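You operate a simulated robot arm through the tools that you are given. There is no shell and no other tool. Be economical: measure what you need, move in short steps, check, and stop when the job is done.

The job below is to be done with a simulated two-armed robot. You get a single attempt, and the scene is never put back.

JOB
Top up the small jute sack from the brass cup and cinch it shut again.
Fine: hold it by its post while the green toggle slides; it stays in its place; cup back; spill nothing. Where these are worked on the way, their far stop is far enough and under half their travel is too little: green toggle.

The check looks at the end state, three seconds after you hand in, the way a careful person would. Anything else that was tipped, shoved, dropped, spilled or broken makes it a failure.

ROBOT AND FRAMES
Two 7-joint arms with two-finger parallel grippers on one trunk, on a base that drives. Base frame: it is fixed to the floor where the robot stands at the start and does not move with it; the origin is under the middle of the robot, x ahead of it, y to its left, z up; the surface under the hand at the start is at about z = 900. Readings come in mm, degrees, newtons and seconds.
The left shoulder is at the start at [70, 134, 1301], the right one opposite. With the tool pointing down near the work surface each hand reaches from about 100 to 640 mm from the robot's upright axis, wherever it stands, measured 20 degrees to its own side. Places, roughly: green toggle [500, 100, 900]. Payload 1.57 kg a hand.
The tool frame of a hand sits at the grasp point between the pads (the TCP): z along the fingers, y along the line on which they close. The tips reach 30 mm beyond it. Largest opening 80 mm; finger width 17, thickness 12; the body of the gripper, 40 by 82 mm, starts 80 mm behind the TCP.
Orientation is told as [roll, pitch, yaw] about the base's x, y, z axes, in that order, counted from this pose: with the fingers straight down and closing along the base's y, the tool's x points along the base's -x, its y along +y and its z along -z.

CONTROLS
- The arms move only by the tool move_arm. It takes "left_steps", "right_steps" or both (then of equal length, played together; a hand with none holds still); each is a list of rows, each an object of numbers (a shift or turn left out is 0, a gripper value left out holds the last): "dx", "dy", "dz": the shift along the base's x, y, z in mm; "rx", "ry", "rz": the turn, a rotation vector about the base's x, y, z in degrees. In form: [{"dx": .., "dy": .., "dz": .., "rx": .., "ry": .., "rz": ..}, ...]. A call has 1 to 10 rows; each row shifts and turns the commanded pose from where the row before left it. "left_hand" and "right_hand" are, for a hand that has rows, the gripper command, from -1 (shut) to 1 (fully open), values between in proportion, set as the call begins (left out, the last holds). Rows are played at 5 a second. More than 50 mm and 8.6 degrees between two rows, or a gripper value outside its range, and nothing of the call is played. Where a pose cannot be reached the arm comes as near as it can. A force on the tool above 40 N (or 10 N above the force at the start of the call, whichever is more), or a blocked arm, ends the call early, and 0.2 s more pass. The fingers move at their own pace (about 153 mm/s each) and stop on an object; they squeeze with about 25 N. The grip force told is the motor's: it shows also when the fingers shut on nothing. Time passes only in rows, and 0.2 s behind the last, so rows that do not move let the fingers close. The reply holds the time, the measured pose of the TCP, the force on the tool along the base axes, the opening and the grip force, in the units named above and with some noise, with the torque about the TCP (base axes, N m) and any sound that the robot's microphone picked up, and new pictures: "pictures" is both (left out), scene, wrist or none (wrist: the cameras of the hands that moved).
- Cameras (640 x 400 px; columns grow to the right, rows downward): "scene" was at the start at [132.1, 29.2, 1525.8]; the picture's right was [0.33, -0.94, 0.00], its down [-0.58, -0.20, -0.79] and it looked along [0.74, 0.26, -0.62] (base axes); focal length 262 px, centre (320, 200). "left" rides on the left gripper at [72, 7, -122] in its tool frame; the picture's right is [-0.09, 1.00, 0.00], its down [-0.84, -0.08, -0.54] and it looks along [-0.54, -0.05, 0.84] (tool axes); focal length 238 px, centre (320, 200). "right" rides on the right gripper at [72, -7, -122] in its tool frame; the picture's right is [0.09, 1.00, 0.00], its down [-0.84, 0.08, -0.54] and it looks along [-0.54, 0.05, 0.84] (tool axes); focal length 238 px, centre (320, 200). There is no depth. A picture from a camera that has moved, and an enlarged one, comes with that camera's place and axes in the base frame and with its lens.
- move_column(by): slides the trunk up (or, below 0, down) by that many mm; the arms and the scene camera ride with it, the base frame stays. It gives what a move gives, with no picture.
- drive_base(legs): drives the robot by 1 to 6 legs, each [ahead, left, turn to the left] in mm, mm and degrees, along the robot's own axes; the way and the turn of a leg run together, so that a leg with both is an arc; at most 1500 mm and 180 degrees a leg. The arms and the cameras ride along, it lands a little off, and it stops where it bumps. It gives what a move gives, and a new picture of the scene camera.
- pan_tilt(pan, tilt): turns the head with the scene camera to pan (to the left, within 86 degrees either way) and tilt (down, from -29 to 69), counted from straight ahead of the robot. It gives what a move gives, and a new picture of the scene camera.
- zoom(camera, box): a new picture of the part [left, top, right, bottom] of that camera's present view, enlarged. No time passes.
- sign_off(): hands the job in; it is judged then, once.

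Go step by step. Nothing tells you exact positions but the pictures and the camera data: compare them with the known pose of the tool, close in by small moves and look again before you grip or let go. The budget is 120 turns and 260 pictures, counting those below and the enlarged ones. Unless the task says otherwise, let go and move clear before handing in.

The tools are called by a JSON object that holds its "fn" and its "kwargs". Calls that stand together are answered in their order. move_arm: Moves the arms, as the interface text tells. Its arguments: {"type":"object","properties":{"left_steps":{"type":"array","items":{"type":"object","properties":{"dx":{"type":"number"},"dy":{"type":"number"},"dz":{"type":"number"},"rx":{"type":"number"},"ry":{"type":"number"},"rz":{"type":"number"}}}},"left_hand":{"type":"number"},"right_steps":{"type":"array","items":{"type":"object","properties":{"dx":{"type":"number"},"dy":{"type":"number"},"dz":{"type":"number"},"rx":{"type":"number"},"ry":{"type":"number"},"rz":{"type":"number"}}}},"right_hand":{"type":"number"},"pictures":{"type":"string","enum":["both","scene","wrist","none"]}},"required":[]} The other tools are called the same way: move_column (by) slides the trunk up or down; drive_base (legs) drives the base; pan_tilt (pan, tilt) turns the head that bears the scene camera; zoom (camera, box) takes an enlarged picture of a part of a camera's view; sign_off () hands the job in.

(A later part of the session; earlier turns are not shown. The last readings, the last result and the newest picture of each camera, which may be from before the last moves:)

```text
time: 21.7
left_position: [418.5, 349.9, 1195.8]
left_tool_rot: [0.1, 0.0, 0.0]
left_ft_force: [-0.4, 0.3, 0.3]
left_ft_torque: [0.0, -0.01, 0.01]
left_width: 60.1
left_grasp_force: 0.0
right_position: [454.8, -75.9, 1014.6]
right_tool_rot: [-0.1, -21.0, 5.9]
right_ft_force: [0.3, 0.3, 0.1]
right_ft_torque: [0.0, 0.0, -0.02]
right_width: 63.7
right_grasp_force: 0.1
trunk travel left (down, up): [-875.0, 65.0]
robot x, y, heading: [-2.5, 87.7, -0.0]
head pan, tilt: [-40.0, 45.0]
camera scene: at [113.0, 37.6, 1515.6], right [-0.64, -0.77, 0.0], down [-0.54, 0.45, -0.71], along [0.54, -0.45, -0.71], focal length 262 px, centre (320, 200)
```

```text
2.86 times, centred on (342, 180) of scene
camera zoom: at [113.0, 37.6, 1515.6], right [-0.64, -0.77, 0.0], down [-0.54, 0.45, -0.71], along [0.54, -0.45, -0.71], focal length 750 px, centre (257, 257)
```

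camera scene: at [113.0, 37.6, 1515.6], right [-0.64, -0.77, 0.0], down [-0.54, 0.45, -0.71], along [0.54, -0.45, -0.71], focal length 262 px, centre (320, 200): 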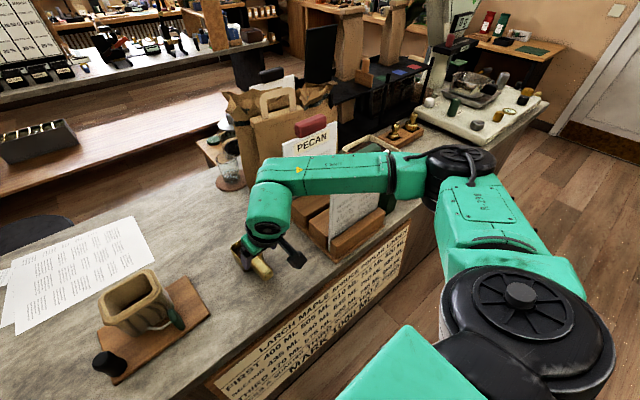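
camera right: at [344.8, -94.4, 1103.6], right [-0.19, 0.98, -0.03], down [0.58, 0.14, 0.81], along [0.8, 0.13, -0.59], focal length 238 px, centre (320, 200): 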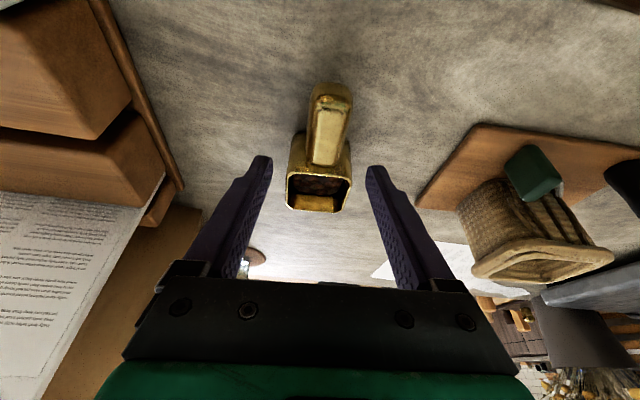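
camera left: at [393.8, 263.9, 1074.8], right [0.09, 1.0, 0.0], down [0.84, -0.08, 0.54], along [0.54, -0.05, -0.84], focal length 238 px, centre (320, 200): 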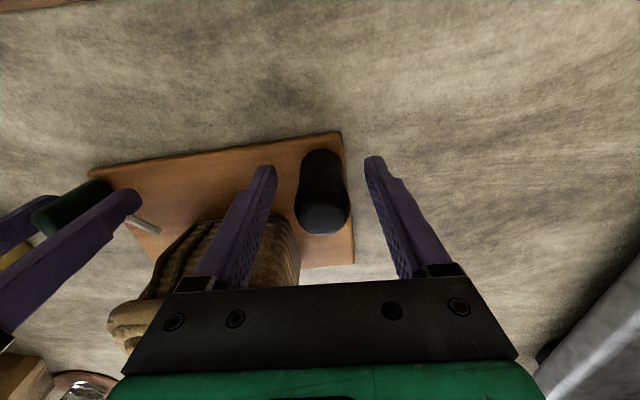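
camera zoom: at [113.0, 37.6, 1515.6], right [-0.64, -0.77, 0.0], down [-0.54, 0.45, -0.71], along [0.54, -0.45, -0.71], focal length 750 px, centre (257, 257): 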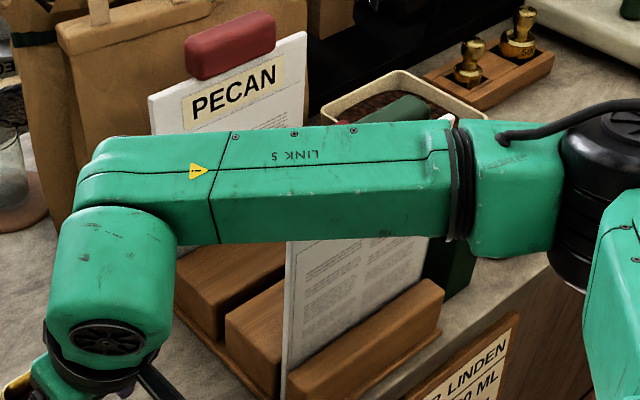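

The forearm passes well above and in front of the spice boards, so lowering is safe. Going down onto the handle.

{"fn": "move_arm", "kwargs": {"right_steps": [{"dx": 3, "dy": 2, "dz": -25}, {"dx": 3, "dy": 2, "dz": -25}, {"dx": 0, "dy": 1, "dz": -22}, {}], "pictures": "wrist"}}

{"fn": "pan_tilt", "kwargs": {"pan": -5, "tilt": 48}}

```text
time: 22.7
left_position: [418.6, 350.7, 1196.7]
left_tool_rot: [0.0, 0.0, 0.1]
left_ft_force: [0.4, 0.8, 0.3]
left_ft_torque: [0.03, -0.03, 0.0]
left_width: 59.9
left_grasp_force: 0.0
right_position: [460.5, -70.1, 941.5]
right_tool_rot: [0.1, -21.0, 5.9]
right_ft_force: [0.0, 0.2, 1.1]
right_ft_torque: [0.0, 0.01, 0.0]
right_width: 64.0
right_grasp_force: 0.1
trunk travel left (down, up): [-875.0, 65.0]
robot x, y, heading: [-3.1, 87.4, 0.1]
head pan, tilt: [-40.0, 45.0]
camera right: at [352.1, -88.5, 1030.9], right [-0.19, 0.98, -0.03], down [0.58, 0.14, 0.81], along [0.8, 0.13, -0.59], focal length 238 px, centre (320, 200)
```

right: 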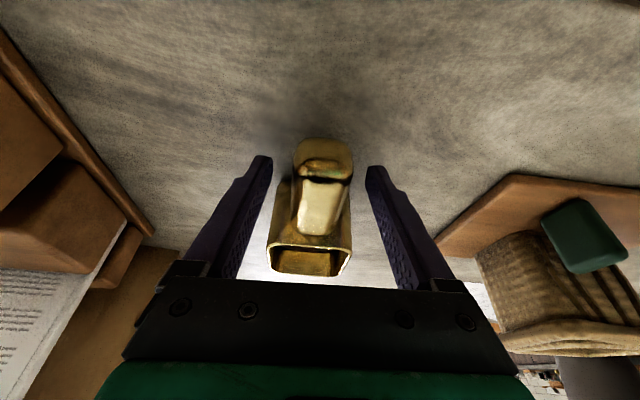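

```text
time: 23.7
left_position: [417.9, 350.5, 1196.0]
left_tool_rot: [0.0, 0.1, 0.0]
left_ft_force: [0.0, 0.3, 0.4]
left_ft_torque: [-0.01, -0.01, 0.0]
left_width: 60.1
left_grasp_force: 0.1
right_position: [461.3, -70.0, 941.9]
right_tool_rot: [0.0, -21.0, 6.0]
right_ft_force: [0.3, -0.4, -0.5]
right_ft_torque: [-0.02, -0.01, 0.01]
right_width: 64.1
right_grasp_force: 0.1
trunk travel left (down, up): [-875.0, 65.0]
robot x, y, heading: [0.6, 91.2, -0.1]
head pan, tilt: [-5.0, 48.0]
camera scene: at [129.1, 82.8, 1511.5], right [-0.09, -1.0, 0.0], down [-0.74, 0.07, -0.67], along [0.67, -0.06, -0.74], focal length 262 px, centre (320, 200)
```

scene: 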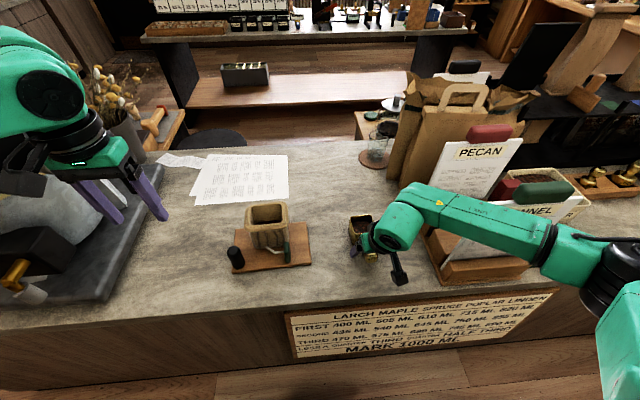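

The handle is centred between the fingers but is nearer to straight; I'll undo 4° of yaw and close.

{"fn": "move_arm", "kwargs": {"right_steps": [{"rz": -4}, {}], "pictures": "none"}}

{"fn": "move_arm", "kwargs": {"right_steps": [{}, {}, {}, {}], "right_hand": -1, "pictures": "both"}}

```text
time: 24.3
left_position: [417.6, 349.9, 1196.0]
left_tool_rot: [-0.1, -0.1, 0.1]
left_ft_force: [-0.4, -0.1, -0.1]
left_ft_torque: [-0.01, -0.01, -0.01]
left_width: 60.0
left_grasp_force: 0.0
right_position: [461.8, -68.2, 941.9]
right_tool_rot: [0.0, -21.0, 1.9]
right_ft_force: [0.0, -0.1, 0.7]
right_ft_torque: [0.03, 0.01, -0.01]
right_width: 64.0
right_grasp_force: 0.0
trunk travel left (down, up): [-875.0, 65.0]
robot x, y, heading: [-1.0, 91.2, -0.1]
head pan, tilt: [-5.0, 48.0]
```

```text
time: 25.3
left_position: [418.0, 351.1, 1196.3]
left_tool_rot: [0.1, 0.0, -0.1]
left_ft_force: [0.0, 0.5, -0.1]
left_ft_torque: [0.02, 0.01, -0.01]
left_width: 60.3
left_grasp_force: 0.1
right_position: [461.1, -68.4, 941.9]
right_tool_rot: [0.0, -20.9, 1.8]
right_ft_force: [-0.4, -0.1, 0.7]
right_ft_torque: [0.09, 0.05, 0.03]
right_width: 32.0
right_grasp_force: 25.2
trunk travel left (down, up): [-875.0, 65.0]
robot x, y, heading: [-2.7, 87.3, 0.0]
head pan, tilt: [-5.0, 48.0]
camera scene: at [129.1, 83.1, 1511.5], right [-0.09, -1.0, 0.0], down [-0.74, 0.06, -0.67], along [0.67, -0.06, -0.74], focal length 262 px, centre (320, 200)
camera right: at [351.1, -80.1, 1031.1], right [-0.12, 0.99, -0.03], down [0.58, 0.1, 0.81], along [0.8, 0.08, -0.59], focal length 238 px, centre (320, 200)
```

scene: 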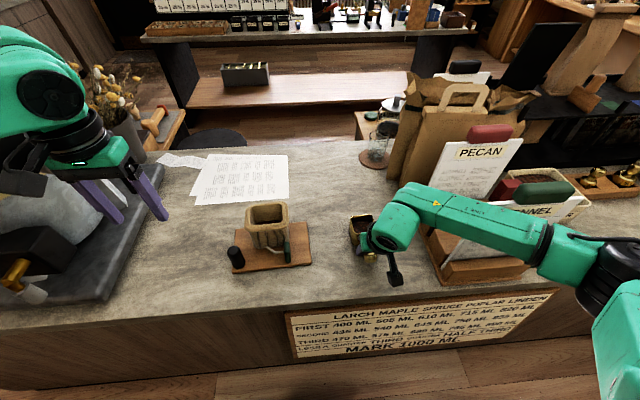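
right: 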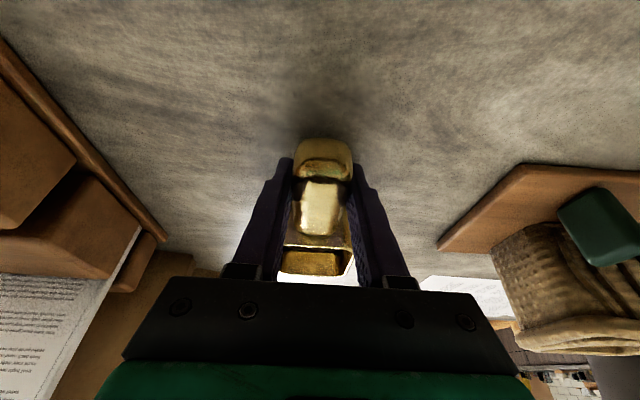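

The handle is gripped (32 mm). Home pose of the hand for return: [461, -68, 942], pitch -21, yaw 1.8. Lifting gently.

{"fn": "move_arm", "kwargs": {"right_steps": [{"dz": 5}, {"dz": 10}, {"dz": 15}, {"dz": 20}, {}], "pictures": "wrist"}}

```text
time: 26.5
left_position: [418.3, 352.0, 1195.0]
left_tool_rot: [0.0, 0.1, 0.0]
left_ft_force: [-0.2, -0.5, 0.2]
left_ft_torque: [-0.01, 0.02, -0.02]
left_width: 59.7
left_grasp_force: 0.0
right_position: [462.4, -70.0, 990.9]
right_tool_rot: [0.1, -20.9, 2.0]
right_ft_force: [0.9, -0.2, -2.4]
right_ft_torque: [-0.01, 0.1, -0.02]
right_width: 31.8
right_grasp_force: 24.8
trunk travel left (down, up): [-875.0, 65.0]
robot x, y, heading: [0.7, 90.3, -0.1]
head pan, tilt: [-5.0, 48.0]
camera right: at [352.2, -80.2, 1081.3], right [-0.12, 0.99, -0.03], down [0.58, 0.1, 0.81], along [0.8, 0.08, -0.59], focal length 238 px, centre (320, 200)
```

right: 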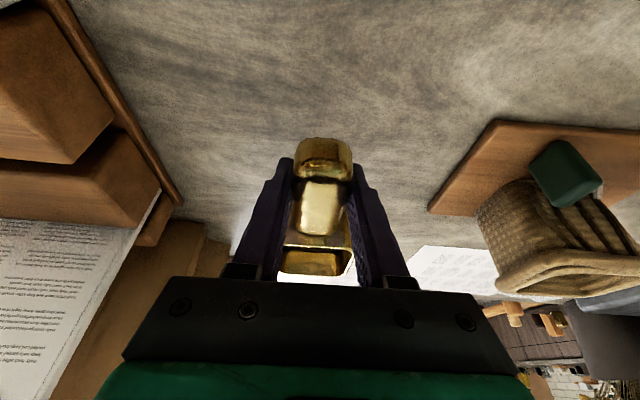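

Steady grip, no slip. I'll move the left arm a bit away, raise the cup above the sack rim and carry it over slowly.

{"fn": "move_arm", "kwargs": {"left_steps": [{"dy": 10, "dz": 15, "dx": -8}, {"dy": 10, "dz": 15, "dx": -8}, {"dy": 10, "dz": 15, "dx": -8}, {"dy": 10, "dz": 15, "dx": -8}, {}, {}, {}], "right_steps": [{"dz": 20}, {"dz": 25}, {"dz": 25}, {"dz": 25}, {"dz": 5, "dy": 10}, {"dy": 20}, {"dy": 15}], "pictures": "none"}}

{"fn": "move_arm", "kwargs": {"right_steps": [{"dy": 10}, {"dy": 20, "dx": 3}, {"dy": 25, "dx": 3}, {"dy": 25, "dx": 3}, {"dy": 25, "dx": 2}, {"dy": 25, "dx": 2}, {"dy": 20}, {"dy": 10}, {}], "pictures": "both"}}

```text
time: 28.1
left_position: [388.3, 392.3, 1256.3]
left_tool_rot: [-0.1, 0.0, 0.0]
left_ft_force: [0.2, 0.6, -0.3]
left_ft_torque: [-0.03, -0.02, -0.01]
left_width: 60.1
left_grasp_force: 0.0
right_position: [462.6, -21.8, 1092.0]
right_tool_rot: [0.0, -21.0, 1.9]
right_ft_force: [1.0, 0.4, -2.3]
right_ft_torque: [-0.02, 0.11, 0.0]
right_width: 31.7
right_grasp_force: 24.6
trunk travel left (down, up): [-875.0, 65.0]
robot x, y, heading: [-0.8, 88.1, -0.1]
head pan, tilt: [-5.0, 48.0]
```

```text
time: 30.1
left_position: [388.0, 390.7, 1256.9]
left_tool_rot: [0.0, 0.0, -0.1]
left_ft_force: [0.7, 0.3, -0.1]
left_ft_torque: [0.01, 0.0, -0.02]
left_width: 60.2
left_grasp_force: 0.0
right_position: [476.6, 136.6, 1092.8]
right_tool_rot: [0.0, -21.0, 2.0]
right_ft_force: [0.5, -0.2, -0.8]
right_ft_torque: [0.03, 0.11, -0.01]
right_width: 31.7
right_grasp_force: 25.1
trunk travel left (down, up): [-875.0, 65.0]
robot x, y, heading: [0.8, 87.1, 0.0]
head pan, tilt: [-5.0, 48.0]
camera scene: at [129.5, 82.8, 1511.4], right [-0.09, -1.0, 0.0], down [-0.74, 0.07, -0.67], along [0.67, -0.06, -0.74], focal length 262 px, centre (320, 200)
camera right: at [365.3, 126.1, 1181.6], right [-0.12, 0.99, -0.03], down [0.58, 0.1, 0.81], along [0.8, 0.08, -0.59], focal length 238 px, centre (320, 200)
```

scene: 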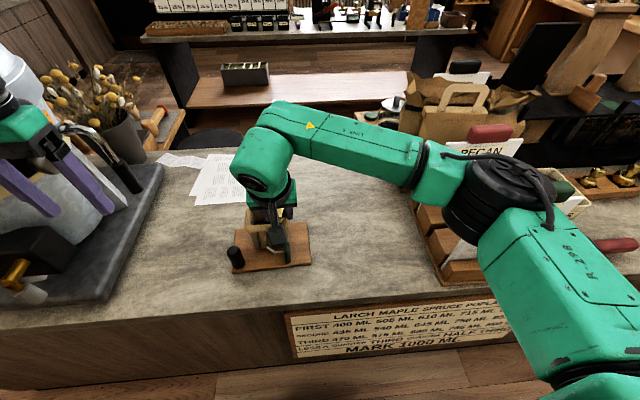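
right: 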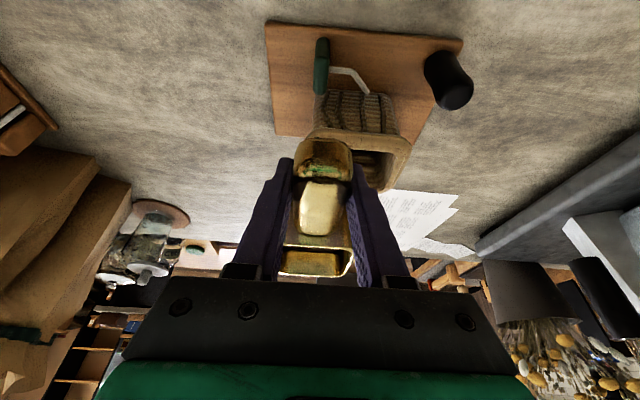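

The cup hovers just before the sack (sack centre ≈ [537, 184]). I'll move over with the cup on the far side and start rolling to about 40°, checking.

{"fn": "move_arm", "kwargs": {"right_steps": [{"dy": 10}, {"dy": 20}, {"dy": 20}, {"dy": 15}, {"dy": 7}, {}], "pictures": "none"}}

{"fn": "move_arm", "kwargs": {"right_steps": [{"rx": 4}, {"rx": 5}, {"rx": 5}, {"rx": 5}, {"rx": 5}, {"rx": 5}, {}], "pictures": "both"}}

```text
time: 31.5
left_position: [387.5, 390.3, 1256.1]
left_tool_rot: [0.0, 0.1, -0.1]
left_ft_force: [0.6, -1.6, -0.3]
left_ft_torque: [0.0, 0.01, 0.01]
left_width: 60.0
left_grasp_force: 0.1
right_position: [475.4, 209.8, 1092.8]
right_tool_rot: [0.0, -21.0, 1.9]
right_ft_force: [1.3, -0.5, -1.8]
right_ft_torque: [-0.04, 0.09, -0.01]
right_width: 31.5
right_grasp_force: 24.9
trunk travel left (down, up): [-875.0, 65.0]
robot x, y, heading: [0.8, 87.2, 0.2]
head pan, tilt: [-5.0, 48.0]
```

```text
time: 33.1
left_position: [388.0, 390.7, 1256.8]
left_tool_rot: [-0.1, -0.1, 0.0]
left_ft_force: [-0.3, 1.1, -0.2]
left_ft_torque: [0.03, 0.0, 0.02]
left_width: 60.0
left_grasp_force: 0.1
right_position: [474.6, 210.8, 1092.0]
right_tool_rot: [30.9, -19.2, -8.9]
right_ft_force: [0.7, 0.3, -1.9]
right_ft_torque: [-0.02, 0.06, 0.01]
right_width: 31.8
right_grasp_force: 24.9
trunk travel left (down, up): [-875.0, 65.0]
robot x, y, heading: [0.6, 88.2, -0.1]
head pan, tilt: [-5.0, 48.0]
camera scene: at [129.5, 83.5, 1511.4], right [-0.09, -1.0, 0.0], down [-0.74, 0.06, -0.67], along [0.67, -0.06, -0.74], focal length 262 px, centre (320, 200)
camera right: at [365.2, 157.0, 1166.1], right [-0.12, 0.88, 0.45], down [0.58, -0.31, 0.75], along [0.8, 0.35, -0.48], focal length 238 px, centre (320, 200)
```

scene: 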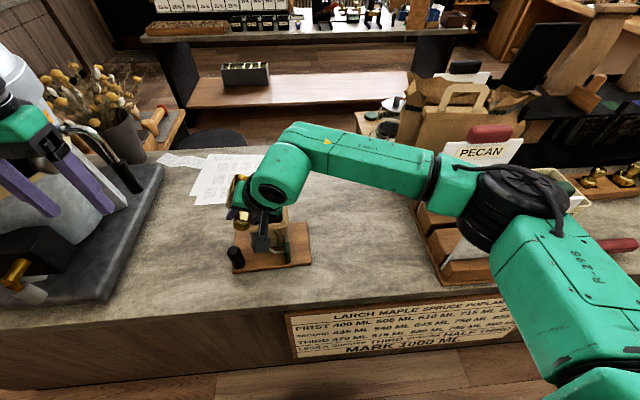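
right: 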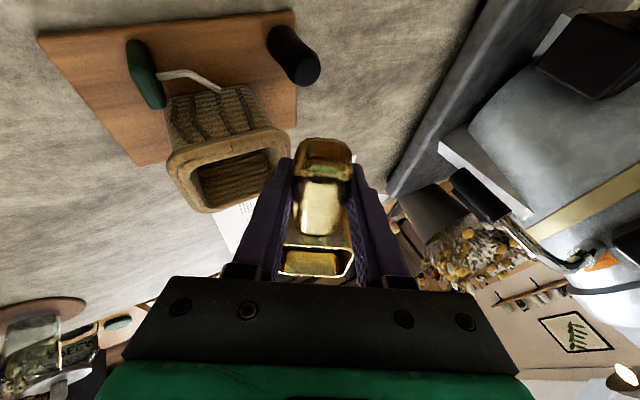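

The cup is on the far side of the mouth with the lip leading. I'll lower slightly and roll on slowly.

{"fn": "move_arm", "kwargs": {"right_steps": [{"rx": 5, "dz": -3}, {"rx": 5, "dz": -3}, {"rx": 5, "dz": -3}, {"rx": 5, "dz": -3}, {"rx": 4, "dz": -3}, {"rx": 4}, {"rx": 4}, {}], "pictures": "both"}}

{"fn": "zoom", "kwargs": {"camera": "scene", "box": [200, 150, 340, 280]}}

```text
time: 34.9
left_position: [387.9, 391.3, 1256.5]
left_tool_rot: [0.0, 0.1, 0.0]
left_ft_force: [0.6, -0.1, 0.3]
left_ft_torque: [0.01, -0.01, 0.0]
left_width: 60.0
left_grasp_force: 0.0
right_position: [475.7, 209.4, 1077.7]
right_tool_rot: [63.2, -11.5, -17.7]
right_ft_force: [-0.8, 0.4, -2.3]
right_ft_torque: [-0.05, 0.08, 0.01]
right_width: 31.5
right_grasp_force: 24.7
trunk travel left (down, up): [-875.0, 65.0]
robot x, y, heading: [3.9, 91.1, 0.3]
head pan, tilt: [-5.0, 48.0]
camera scene: at [129.6, 83.2, 1511.4], right [-0.09, -1.0, 0.0], down [-0.74, 0.06, -0.67], along [0.67, -0.06, -0.74], focal length 262 px, centre (320, 200)
camera right: at [365.3, 126.4, 1112.2], right [-0.12, 0.51, 0.85], down [0.58, -0.66, 0.47], along [0.8, 0.55, -0.22], focal length 238 px, centre (320, 200)
```

scene: 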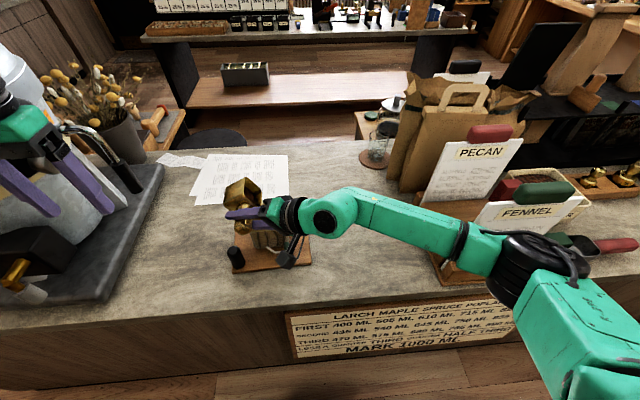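
right: 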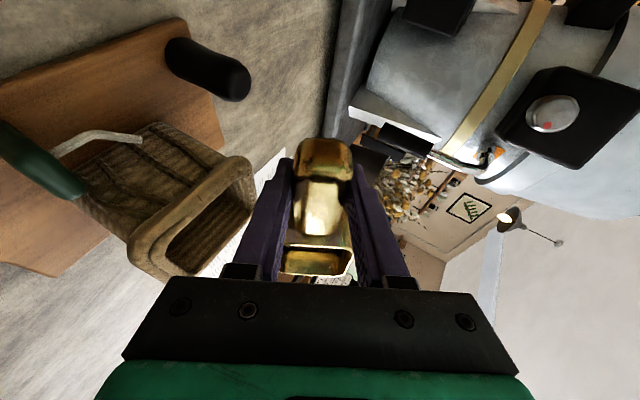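

```text
3.08 times, centred on (270, 215) of scene
camera zoom: at [129.6, 83.2, 1511.4], right [-0.09, -1.0, 0.0], down [-0.74, 0.06, -0.67], along [0.67, -0.06, -0.74], focal length 808 px, centre (474, 154)
```

zoom: 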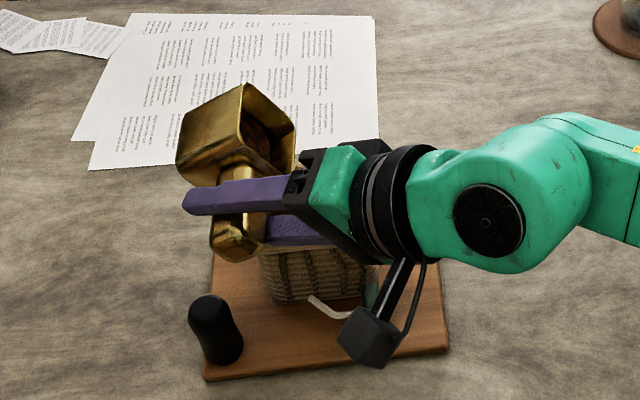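

Beans remain in the cup and the lip sits over the middle of the mouth. I'll continue rolling toward 90° slowly.

{"fn": "move_arm", "kwargs": {"right_steps": [{"rx": 4}, {"rx": 4}, {"rx": 4, "dy": -1}, {"rx": 4, "dy": -1}, {"rx": 4, "dy": -2}, {"rx": 4, "dy": -2}, {}, {}], "pictures": "both"}}

{"fn": "zoom", "kwargs": {"camera": "scene", "box": [200, 150, 340, 280]}}

```text
time: 36.7
left_position: [387.6, 391.6, 1257.6]
left_tool_rot: [0.0, 0.0, 0.0]
left_ft_force: [-0.8, -0.6, 0.9]
left_ft_torque: [-0.01, -0.01, 0.01]
left_width: 60.0
left_grasp_force: 0.0
right_position: [470.9, 215.6, 1087.2]
right_tool_rot: [81.8, -6.6, -19.3]
right_ft_force: [0.9, 0.1, -2.0]
right_ft_torque: [-0.04, 0.09, 0.03]
right_width: 31.8
right_grasp_force: 25.3
right hand out of reach, approached as far as the arm can: row 5, 6
trunk travel left (down, up): [-875.0, 65.0]
robot x, y, heading: [-0.9, 88.7, -0.0]
head pan, tilt: [-5.0, 48.0]
camera scene: at [129.2, 83.6, 1511.5], right [-0.09, -1.0, 0.0], down [-0.74, 0.06, -0.67], along [0.67, -0.06, -0.74], focal length 262 px, centre (320, 200)
camera right: at [363.2, 124.1, 1092.0], right [-0.15, 0.2, 0.97], down [0.59, -0.76, 0.25], along [0.79, 0.61, -0.01], focal length 238 px, centre (320, 200)
```

scene: 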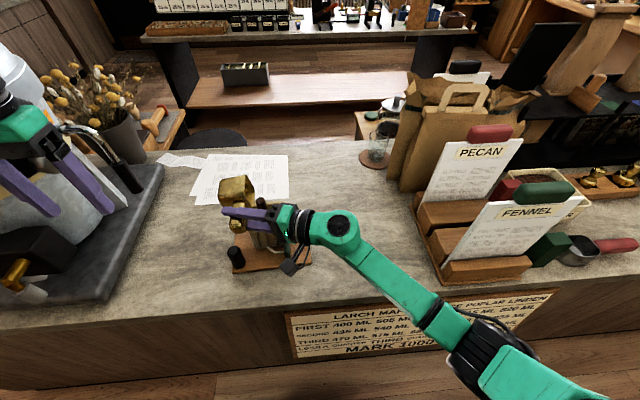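
right: 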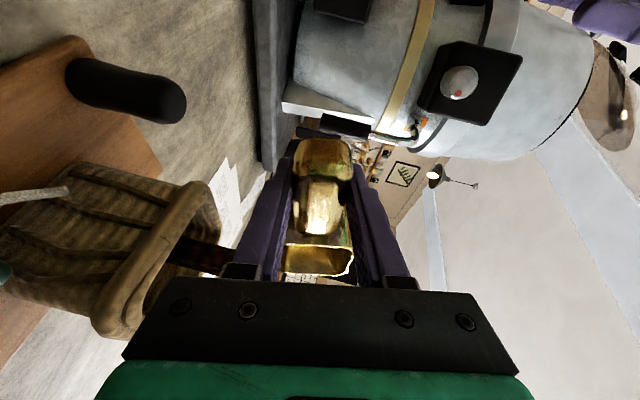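

```text
3.08 times, centred on (270, 215) of scene
camera zoom: at [129.2, 83.6, 1511.5], right [-0.09, -1.0, 0.0], down [-0.74, 0.06, -0.67], along [0.67, -0.06, -0.74], focal length 808 px, centre (474, 154)
```

zoom: 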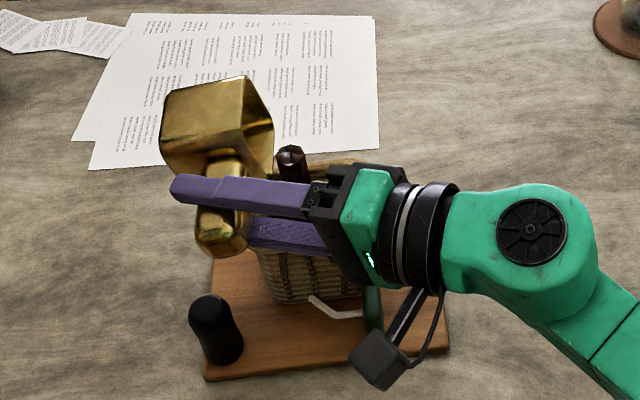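

Beans are beginning to pour into the sack. The arm met a reach limit near 80°; I'll wait a moment and look.

{"fn": "move_arm", "kwargs": {"right_steps": [{}, {}, {}], "pictures": "none"}}

{"fn": "zoom", "kwargs": {"camera": "scene", "box": [220, 160, 320, 250]}}

```text
time: 37.5
left_position: [388.5, 390.4, 1257.6]
left_tool_rot: [0.0, 0.0, 0.0]
left_ft_force: [0.6, 0.7, -0.3]
left_ft_torque: [-0.01, 0.01, -0.02]
left_width: 59.9
left_grasp_force: 0.1
right_position: [472.2, 215.8, 1089.1]
right_tool_rot: [81.8, -6.6, -19.3]
right_ft_force: [-0.2, -0.3, -1.6]
right_ft_torque: [-0.05, 0.08, 0.03]
right_width: 31.8
right_grasp_force: 25.2
trunk travel left (down, up): [-875.0, 65.0]
robot x, y, heading: [1.7, 89.8, 0.1]
head pan, tilt: [-5.0, 48.0]
```

```text
4.44 times, centred on (270, 205) of scene
camera zoom: at [129.5, 83.1, 1511.4], right [-0.09, -1.0, 0.0], down [-0.74, 0.06, -0.67], along [0.67, -0.06, -0.74], focal length 1167 px, centre (542, 178)
```

zoom: 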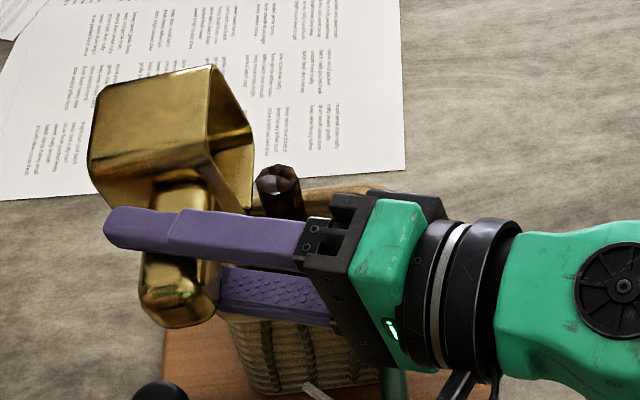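

{"fn": "move_arm", "kwargs": {"right_steps": [{}, {}, {}, {}, {}, {}], "pictures": "none"}}

{"fn": "zoom", "kwargs": {"camera": "scene", "box": [220, 160, 320, 250]}}

```text
time: 38.9
left_position: [387.1, 391.3, 1256.9]
left_tool_rot: [0.0, 0.1, -0.1]
left_ft_force: [-1.0, 0.4, 0.2]
left_ft_torque: [-0.02, -0.01, 0.0]
left_width: 60.2
left_grasp_force: 0.0
right_position: [471.6, 215.2, 1088.5]
right_tool_rot: [81.7, -6.5, -19.4]
right_ft_force: [-0.2, 0.6, -2.7]
right_ft_torque: [-0.1, 0.13, 0.02]
right_width: 31.9
right_grasp_force: 25.0
trunk travel left (down, up): [-875.0, 65.0]
robot x, y, heading: [2.6, 89.3, 0.2]
head pan, tilt: [-5.0, 48.0]
```

```text
4.44 times, centred on (270, 205) of scene
camera zoom: at [129.5, 83.1, 1511.4], right [-0.09, -1.0, 0.0], down [-0.74, 0.07, -0.67], along [0.67, -0.06, -0.74], focal length 1167 px, centre (542, 178)
```

zoom: 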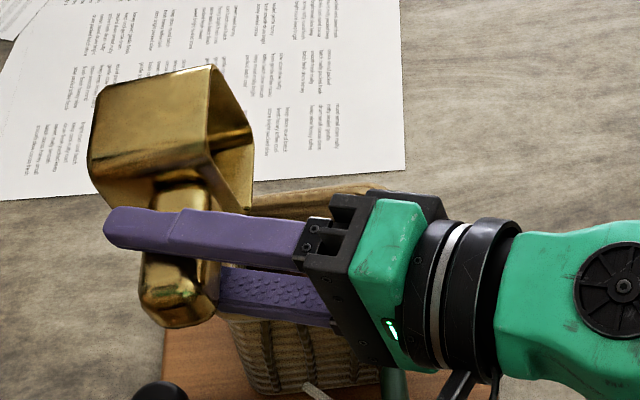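

The stream stopped. To make sure the cup is emptied, I'll try rolling a bit further.

{"fn": "move_arm", "kwargs": {"right_steps": [{"rx": 4, "dz": 4}, {"rx": 4, "dz": 4}, {"rx": 4, "dz": 4}, {}], "pictures": "wrist"}}

{"fn": "zoom", "kwargs": {"camera": "scene", "box": [200, 150, 340, 280]}}

```text
time: 39.9
left_position: [387.9, 391.3, 1256.0]
left_tool_rot: [0.0, 0.1, 0.0]
left_ft_force: [-0.4, -0.6, 0.0]
left_ft_torque: [0.02, -0.01, -0.02]
left_width: 59.9
left_grasp_force: 0.0
right_position: [472.2, 216.2, 1086.6]
right_tool_rot: [81.9, -6.5, -19.3]
right_ft_force: [0.2, -0.5, -1.7]
right_ft_torque: [-0.07, 0.05, -0.02]
right_width: 31.6
right_grasp_force: 24.7
right hand out of reach, approached as far as the arm can: row 1, 2, 3
trunk travel left (down, up): [-875.0, 65.0]
robot x, y, heading: [-1.3, 92.3, 0.2]
head pan, tilt: [-5.0, 48.0]
camera right: at [363.5, 123.8, 1092.0], right [-0.15, 0.2, 0.97], down [0.59, -0.76, 0.25], along [0.79, 0.61, -0.01], focal length 238 px, centre (320, 200)
```

right: 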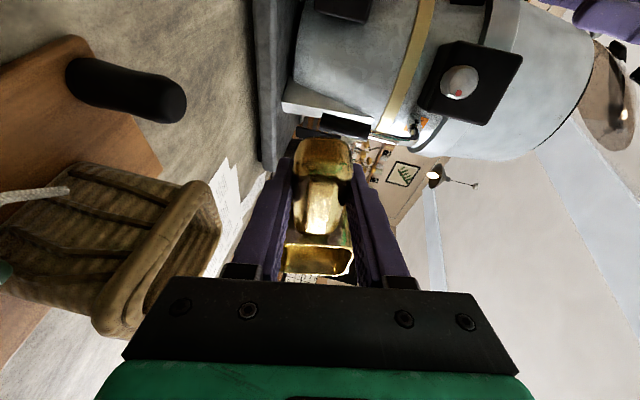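

```text
3.08 times, centred on (270, 215) of scene
camera zoom: at [129.5, 83.1, 1511.4], right [-0.09, -1.0, 0.0], down [-0.74, 0.06, -0.67], along [0.67, -0.06, -0.74], focal length 808 px, centre (474, 154)
```

zoom: 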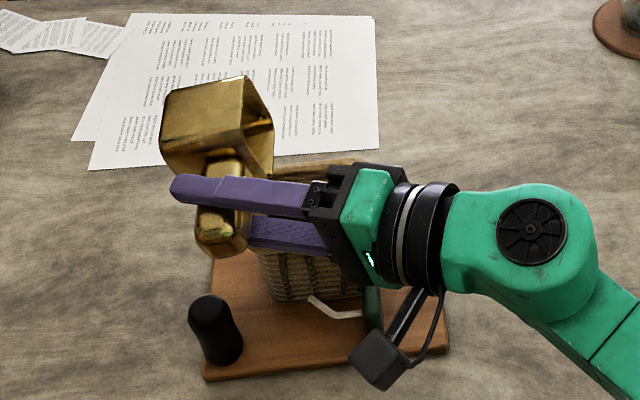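

I'll roll back toward upright (still above the sack) and inspect the inside of the cup.

{"fn": "move_arm", "kwargs": {"right_steps": [{"rx": -8}, {"rx": -8}, {"rx": -8}, {"rx": -8}, {"rx": -8}, {"rx": -8}, {"rx": -8}, {}], "pictures": "scene"}}

{"fn": "zoom", "kwargs": {"camera": "scene", "box": [200, 150, 340, 280]}}

```text
time: 41.7
left_position: [388.5, 390.8, 1255.8]
left_tool_rot: [0.1, -0.1, -0.1]
left_ft_force: [-0.5, 0.6, 0.1]
left_ft_torque: [0.01, 0.01, -0.02]
left_width: 60.2
left_grasp_force: 0.1
right_position: [472.7, 216.1, 1087.5]
right_tool_rot: [25.5, -19.5, -5.4]
right_ft_force: [0.1, 0.2, -1.4]
right_ft_torque: [-0.03, 0.12, -0.01]
right_width: 31.8
right_grasp_force: 25.0
trunk travel left (down, up): [-875.0, 65.0]
robot x, y, heading: [-0.8, 90.1, 0.0]
head pan, tilt: [-5.0, 48.0]
camera scene: at [129.6, 82.6, 1511.4], right [-0.09, -1.0, 0.0], down [-0.74, 0.07, -0.67], along [0.67, -0.06, -0.74], focal length 262 px, centre (320, 200)
```

scene: 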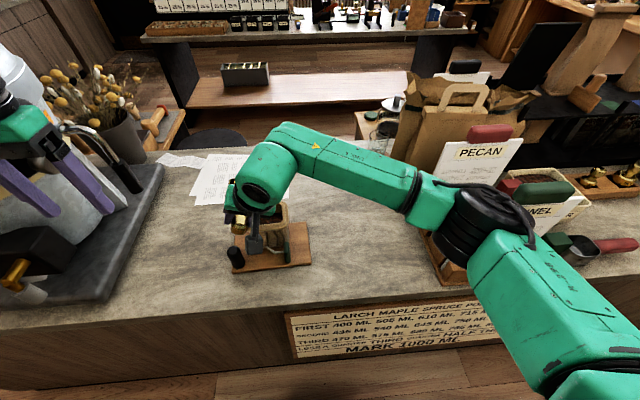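

```text
3.08 times, centred on (270, 215) of scene
camera zoom: at [129.6, 82.6, 1511.4], right [-0.09, -1.0, 0.0], down [-0.74, 0.07, -0.67], along [0.67, -0.06, -0.74], focal length 808 px, centre (474, 154)
```

zoom: 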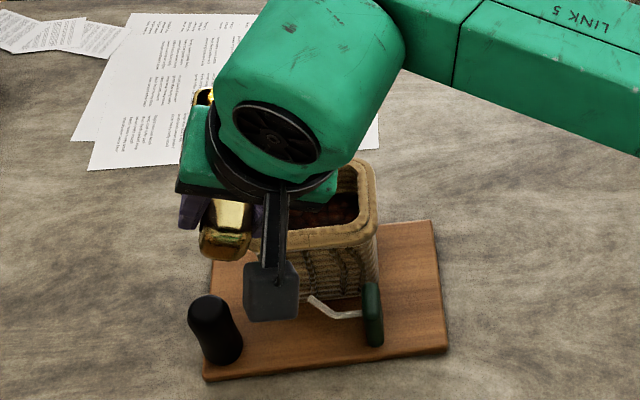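

Beans are now visible in the sack. I'll roll to about 63°, where the cup's inside was visible before, to see what is left.

{"fn": "move_arm", "kwargs": {"right_steps": [{"rx": 8}, {"rx": 8}, {"rx": 8}, {"rx": 8}, {"rx": 6}, {}], "pictures": "none"}}

{"fn": "zoom", "kwargs": {"camera": "scene", "box": [220, 160, 320, 250]}}

```text
time: 43.1
left_position: [388.4, 390.9, 1256.0]
left_tool_rot: [0.1, 0.0, -0.1]
left_ft_force: [0.5, 0.0, -0.1]
left_ft_torque: [-0.02, 0.02, 0.0]
left_width: 60.0
left_grasp_force: 0.1
right_position: [472.5, 216.2, 1085.8]
right_tool_rot: [64.6, -12.1, -16.6]
right_ft_force: [1.0, -0.1, -1.3]
right_ft_torque: [-0.06, 0.11, 0.03]
right_width: 31.7
right_grasp_force: 24.8
trunk travel left (down, up): [-875.0, 65.0]
robot x, y, heading: [1.0, 88.2, -0.1]
head pan, tilt: [-5.0, 48.0]
```

```text
4.44 times, centred on (270, 205) of scene
camera zoom: at [129.5, 83.4, 1511.4], right [-0.09, -1.0, 0.0], down [-0.74, 0.06, -0.67], along [0.67, -0.06, -0.74], focal length 1167 px, centre (542, 178)
```

zoom: 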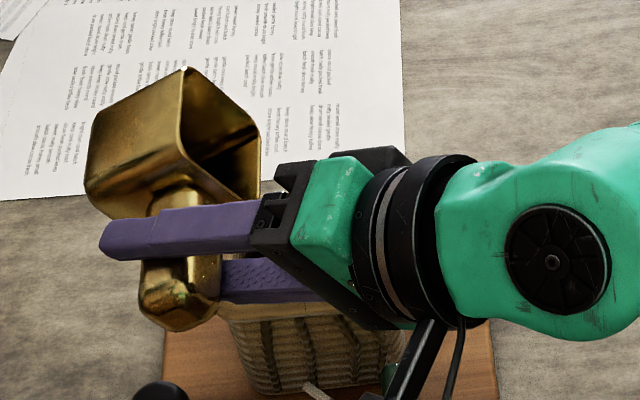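

The inside looks bare brass. I'll roll upright and check orientation before carrying it back.

{"fn": "move_arm", "kwargs": {"right_steps": [{"rx": -8}, {"rx": -8}, {"rx": -8}, {"rx": -8}, {"rx": -8}, {"rx": -8}, {"rx": -8}, {"rx": -7, "dz": 5}, {}], "pictures": "none"}}

```text
time: 45.1
left_position: [388.3, 390.9, 1256.1]
left_tool_rot: [0.1, 0.0, -0.1]
left_ft_force: [0.3, -0.1, 0.2]
left_ft_torque: [0.04, 0.01, -0.01]
left_width: 60.0
left_grasp_force: 0.0
right_position: [472.7, 216.3, 1092.8]
right_tool_rot: [-1.1, -20.0, 3.8]
right_ft_force: [-0.7, -0.8, -2.3]
right_ft_torque: [-0.03, 0.1, -0.02]
right_width: 32.0
right_grasp_force: 24.9
trunk travel left (down, up): [-875.0, 65.0]
robot x, y, heading: [2.8, 87.1, -0.1]
head pan, tilt: [-5.0, 48.0]
```

Carry the cup back to its place, first at height.

{"fn": "move_arm", "kwargs": {"right_steps": [{"dy": -15, "rx": 1, "ry": -1, "rz": -1.9}, {"dy": -30}, {"dy": -30}, {"dy": -35}, {"dy": -35}, {"dy": -35}, {"dy": -35, "dx": -4}, {"dy": -35, "dx": -4}, {"dy": -25, "dx": -3}, {"dy": -10}], "pictures": "none"}}

{"fn": "move_arm", "kwargs": {"right_steps": [{}, {"dz": -20}, {"dz": -25}, {"dz": -25}, {"dz": -25}, {"dz": -20}, {"dz": -10}, {}], "pictures": "both"}}

```text
time: 47.3
left_position: [387.6, 391.7, 1255.9]
left_tool_rot: [0.0, 0.0, 0.0]
left_ft_force: [-0.4, -0.7, -0.2]
left_ft_torque: [-0.01, 0.0, -0.02]
left_width: 59.9
left_grasp_force: 0.1
right_position: [461.6, -68.4, 1094.9]
right_tool_rot: [0.1, -21.0, 1.7]
right_ft_force: [-0.2, 0.1, -1.5]
right_ft_torque: [-0.02, 0.09, 0.0]
right_width: 31.8
right_grasp_force: 25.4
trunk travel left (down, up): [-875.0, 65.0]
robot x, y, heading: [-1.8, 88.6, 0.2]
head pan, tilt: [-5.0, 48.0]
```

```text
time: 49.1
left_position: [388.2, 390.4, 1256.1]
left_tool_rot: [-0.1, 0.0, 0.0]
left_ft_force: [-1.4, -0.1, -0.5]
left_ft_torque: [0.02, 0.02, 0.01]
left_width: 60.1
left_grasp_force: 0.1
right_position: [459.8, -68.9, 967.4]
right_tool_rot: [0.1, -21.0, 1.5]
right_ft_force: [-0.8, 0.2, -3.3]
right_ft_torque: [0.0, 0.05, 0.01]
right_width: 32.0
right_grasp_force: 25.0
trunk travel left (down, up): [-875.0, 65.0]
robot x, y, heading: [0.6, 88.3, 0.2]
head pan, tilt: [-5.0, 48.0]
camera scene: at [129.4, 82.8, 1511.4], right [-0.09, -1.0, 0.0], down [-0.74, 0.07, -0.67], along [0.67, -0.06, -0.74], focal length 262 px, centre (320, 200)
camera right: at [350.6, -79.6, 1057.3], right [-0.11, 0.99, -0.03], down [0.58, 0.09, 0.81], along [0.8, 0.07, -0.59], focal length 238 px, centre (320, 200)
```

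scene: 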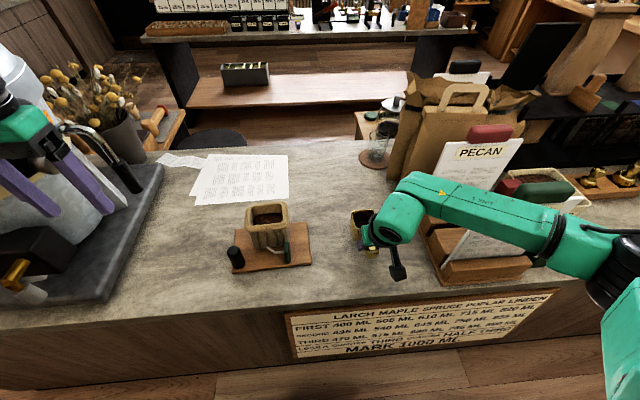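
right: 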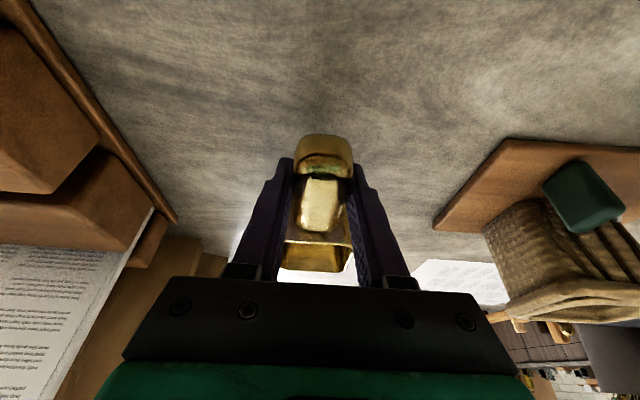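

{"fn": "move_arm", "kwargs": {"right_steps": [{"dz": -10, "dx": 1}, {"dz": -8}, {"dz": -4}, {}], "pictures": "wrist"}}

{"fn": "zoom", "kwargs": {"camera": "scene", "box": [320, 190, 440, 290]}}

```text
time: 50.1
left_position: [389.1, 391.0, 1257.3]
left_tool_rot: [0.0, 0.1, 0.0]
left_ft_force: [0.1, 0.1, 0.4]
left_ft_torque: [0.01, 0.0, -0.01]
left_width: 60.0
left_grasp_force: 0.0
right_position: [461.5, -68.3, 946.0]
right_tool_rot: [0.1, -20.9, 1.5]
right_ft_force: [-0.1, 0.6, -1.7]
right_ft_torque: [-0.01, 0.12, -0.01]
right_width: 31.8
right_grasp_force: 25.1
trunk travel left (down, up): [-875.0, 65.0]
robot x, y, heading: [-1.7, 88.5, -0.1]
head pan, tilt: [-5.0, 48.0]
camera right: at [351.1, -79.4, 1035.1], right [-0.11, 0.99, -0.03], down [0.58, 0.09, 0.81], along [0.8, 0.07, -0.59], focal length 238 px, centre (320, 200)
```

right: 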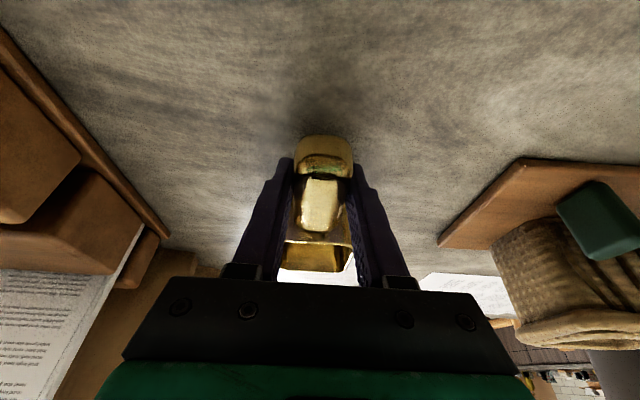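

```text
4.00 times, centred on (380, 240) of scene
camera zoom: at [129.5, 82.8, 1511.4], right [-0.09, -1.0, 0.0], down [-0.74, 0.07, -0.67], along [0.67, -0.06, -0.74], focal length 1050 px, centre (80, 40)
```

zoom: 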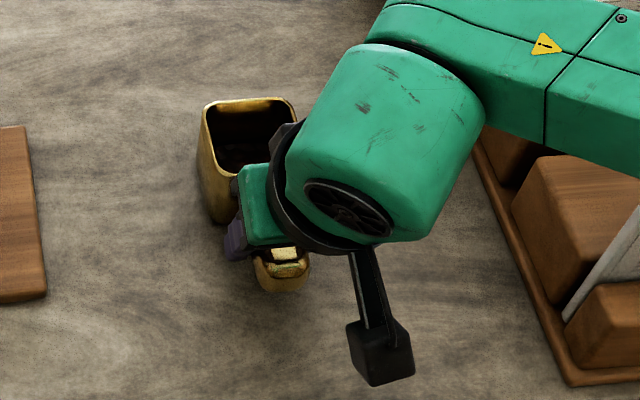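

Nearly down; lowering the last millimetres until contact.

{"fn": "move_arm", "kwargs": {"right_steps": [{"dz": -1.5}, {"dz": -1.5}, {"dz": -1}, {}], "pictures": "none"}}

```text
time: 51.1
left_position: [385.8, 390.7, 1257.5]
left_tool_rot: [0.0, -0.2, 0.0]
left_ft_force: [0.0, 0.8, 0.1]
left_ft_torque: [-0.03, -0.02, -0.01]
left_width: 60.1
left_grasp_force: 0.1
right_position: [461.3, -69.3, 942.9]
right_tool_rot: [0.1, -21.3, 1.5]
right_ft_force: [1.1, -3.0, 15.5]
right_ft_torque: [-0.12, -0.48, -0.11]
right_width: 31.9
right_grasp_force: 24.9
trunk travel left (down, up): [-875.0, 65.0]
robot x, y, heading: [0.8, 88.9, -0.0]
head pan, tilt: [-5.0, 48.0]
```

Contact. I'll ease up 1 mm, release, and back straight off along the tool.

{"fn": "move_arm", "kwargs": {"right_steps": [{"dz": 1}, {}], "pictures": "none"}}

{"fn": "move_arm", "kwargs": {"right_steps": [{}, {}, {}], "right_hand": 0.6, "pictures": "wrist"}}

```text
time: 51.7
left_position: [386.4, 389.8, 1257.7]
left_tool_rot: [-0.1, -0.1, -0.1]
left_ft_force: [0.6, 0.1, -1.0]
left_ft_torque: [0.02, 0.0, 0.01]
left_width: 60.2
left_grasp_force: 0.0
right_position: [460.7, -68.9, 944.4]
right_tool_rot: [0.1, -21.1, 1.5]
right_ft_force: [2.2, -2.8, 12.5]
right_ft_torque: [-0.09, -0.55, -0.12]
right_width: 31.6
right_grasp_force: 25.4
trunk travel left (down, up): [-875.0, 65.0]
robot x, y, heading: [1.8, 85.1, 0.2]
head pan, tilt: [-5.0, 48.0]
```

```text
time: 52.5
left_position: [387.6, 390.6, 1257.3]
left_tool_rot: [0.0, -0.1, 0.0]
left_ft_force: [0.1, -0.2, -0.3]
left_ft_torque: [-0.01, 0.02, -0.01]
left_width: 59.9
left_grasp_force: 0.0
right_position: [461.3, -68.9, 942.8]
right_tool_rot: [-0.1, -21.0, 1.5]
right_ft_force: [0.3, -0.2, -0.2]
right_ft_torque: [-0.02, 0.01, 0.05]
right_width: 64.1
right_grasp_force: 0.0
trunk travel left (down, up): [-875.0, 65.0]
robot x, y, heading: [0.3, 87.7, -0.1]
head pan, tilt: [-5.0, 48.0]
camera right: at [351.4, -79.0, 1031.7], right [-0.11, 0.99, -0.03], down [0.58, 0.09, 0.81], along [0.8, 0.07, -0.59], focal length 238 px, centre (320, 200)
```

right: 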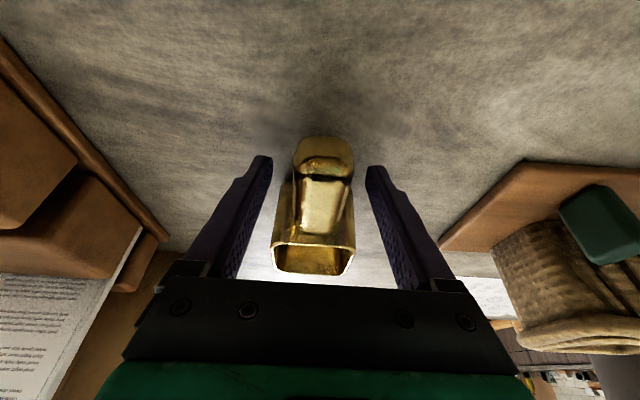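

Cup rests in place. Raising the right hand and checking the cup's inside.

{"fn": "move_arm", "kwargs": {"right_steps": [{"dz": 20}, {"dz": 40}, {"dz": 40}, {"dz": 40}], "pictures": "wrist"}}

{"fn": "zoom", "kwargs": {"camera": "right", "box": [260, 60, 380, 200]}}

{"fn": "zoom", "kwargs": {"camera": "scene", "box": [220, 180, 400, 292]}}

```text
time: 53.5
left_position: [387.1, 390.2, 1256.9]
left_tool_rot: [0.0, -0.1, 0.0]
left_ft_force: [0.1, -0.1, 0.1]
left_ft_torque: [0.02, 0.02, -0.02]
left_width: 60.0
left_grasp_force: 0.0
right_position: [463.2, -68.8, 1082.6]
right_tool_rot: [0.0, -21.0, 1.5]
right_ft_force: [0.2, -0.2, -0.3]
right_ft_torque: [0.0, 0.01, 0.0]
right_width: 64.0
right_grasp_force: 0.0
trunk travel left (down, up): [-875.0, 65.0]
robot x, y, heading: [-0.6, 87.1, 0.1]
head pan, tilt: [-5.0, 48.0]
camera right: at [352.4, -79.0, 1171.8], right [-0.11, 0.99, -0.03], down [0.58, 0.09, 0.81], along [0.8, 0.07, -0.59], focal length 238 px, centre (320, 200)
```

right: 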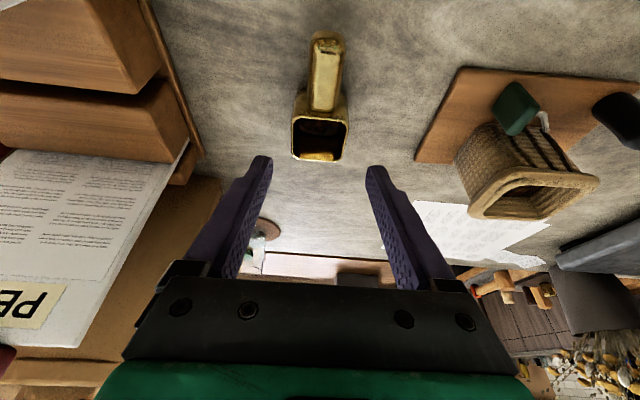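

```text
2.86 times, centred on (320, 130) of right
camera zoom: at [352.4, -79.0, 1171.8], right [-0.11, 0.99, -0.03], down [0.58, 0.09, 0.81], along [0.8, 0.07, -0.59], focal length 681 px, centre (320, 400)
```

zoom: 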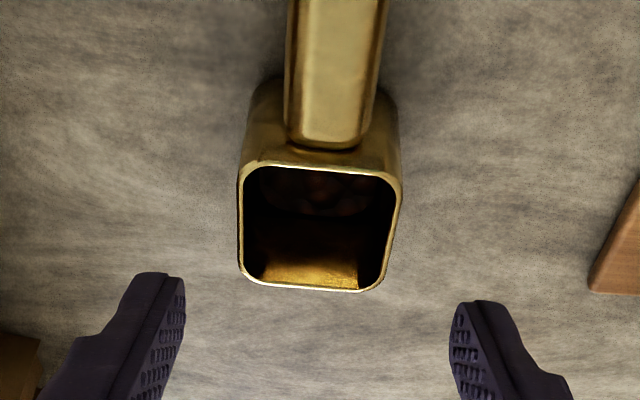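

```text
3.56 times, centred on (310, 236) of scene
camera zoom: at [128.6, 83.1, 1511.5], right [-0.09, -1.0, 0.0], down [-0.74, 0.06, -0.67], along [0.67, -0.06, -0.74], focal length 933 px, centre (356, 72)
```

zoom: 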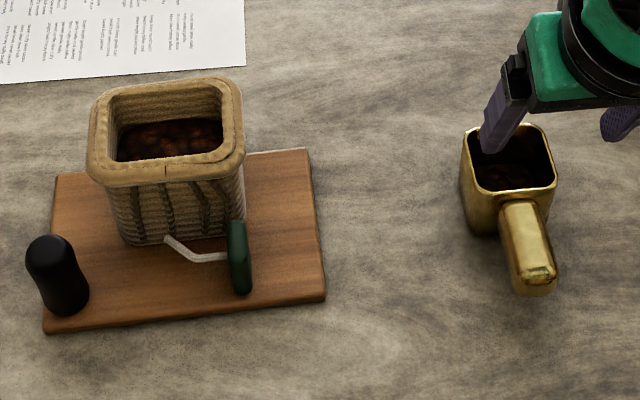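

The sack has gained beans, but the cup seems to have some left at the bottom. Looking closer at both.

{"fn": "zoom", "kwargs": {"camera": "scene", "box": [240, 195, 300, 232]}}

{"fn": "zoom", "kwargs": {"camera": "right", "box": [285, 105, 355, 165]}}

{"fn": "zoom", "kwargs": {"camera": "right", "box": [440, 60, 640, 230]}}

```text
10.67 times, centred on (270, 214) of scene
camera zoom: at [128.6, 83.1, 1511.5], right [-0.09, -1.0, 0.0], down [-0.74, 0.06, -0.67], along [0.67, -0.06, -0.74], focal length 2800 px, centre (853, 56)
```

zoom: 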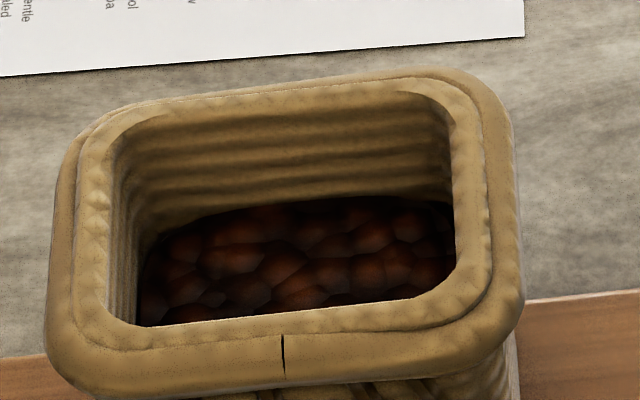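

```text
6.67 times, centred on (320, 135) of right
camera zoom: at [352.4, -79.0, 1171.8], right [-0.11, 0.99, -0.03], down [0.58, 0.09, 0.81], along [0.8, 0.07, -0.59], focal length 1589 px, centre (320, 633)
```

zoom: 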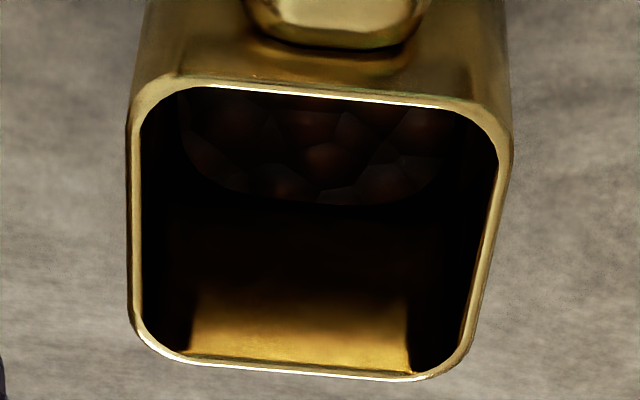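

```text
2.35 times, centred on (540, 145) of right
camera zoom: at [352.4, -79.0, 1171.8], right [-0.11, 0.99, -0.03], down [0.58, 0.09, 0.81], along [0.8, 0.07, -0.59], focal length 561 px, centre (-198, 329)
```

zoom: 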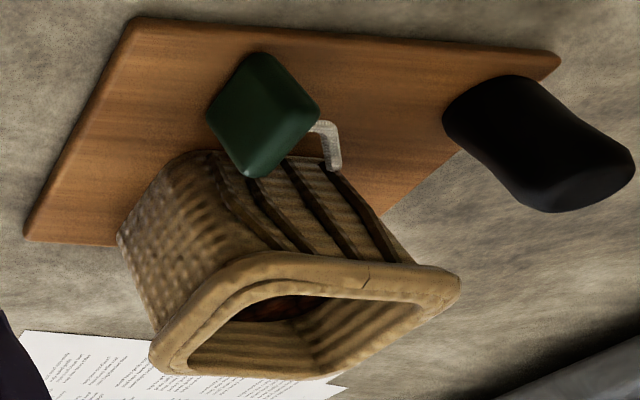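

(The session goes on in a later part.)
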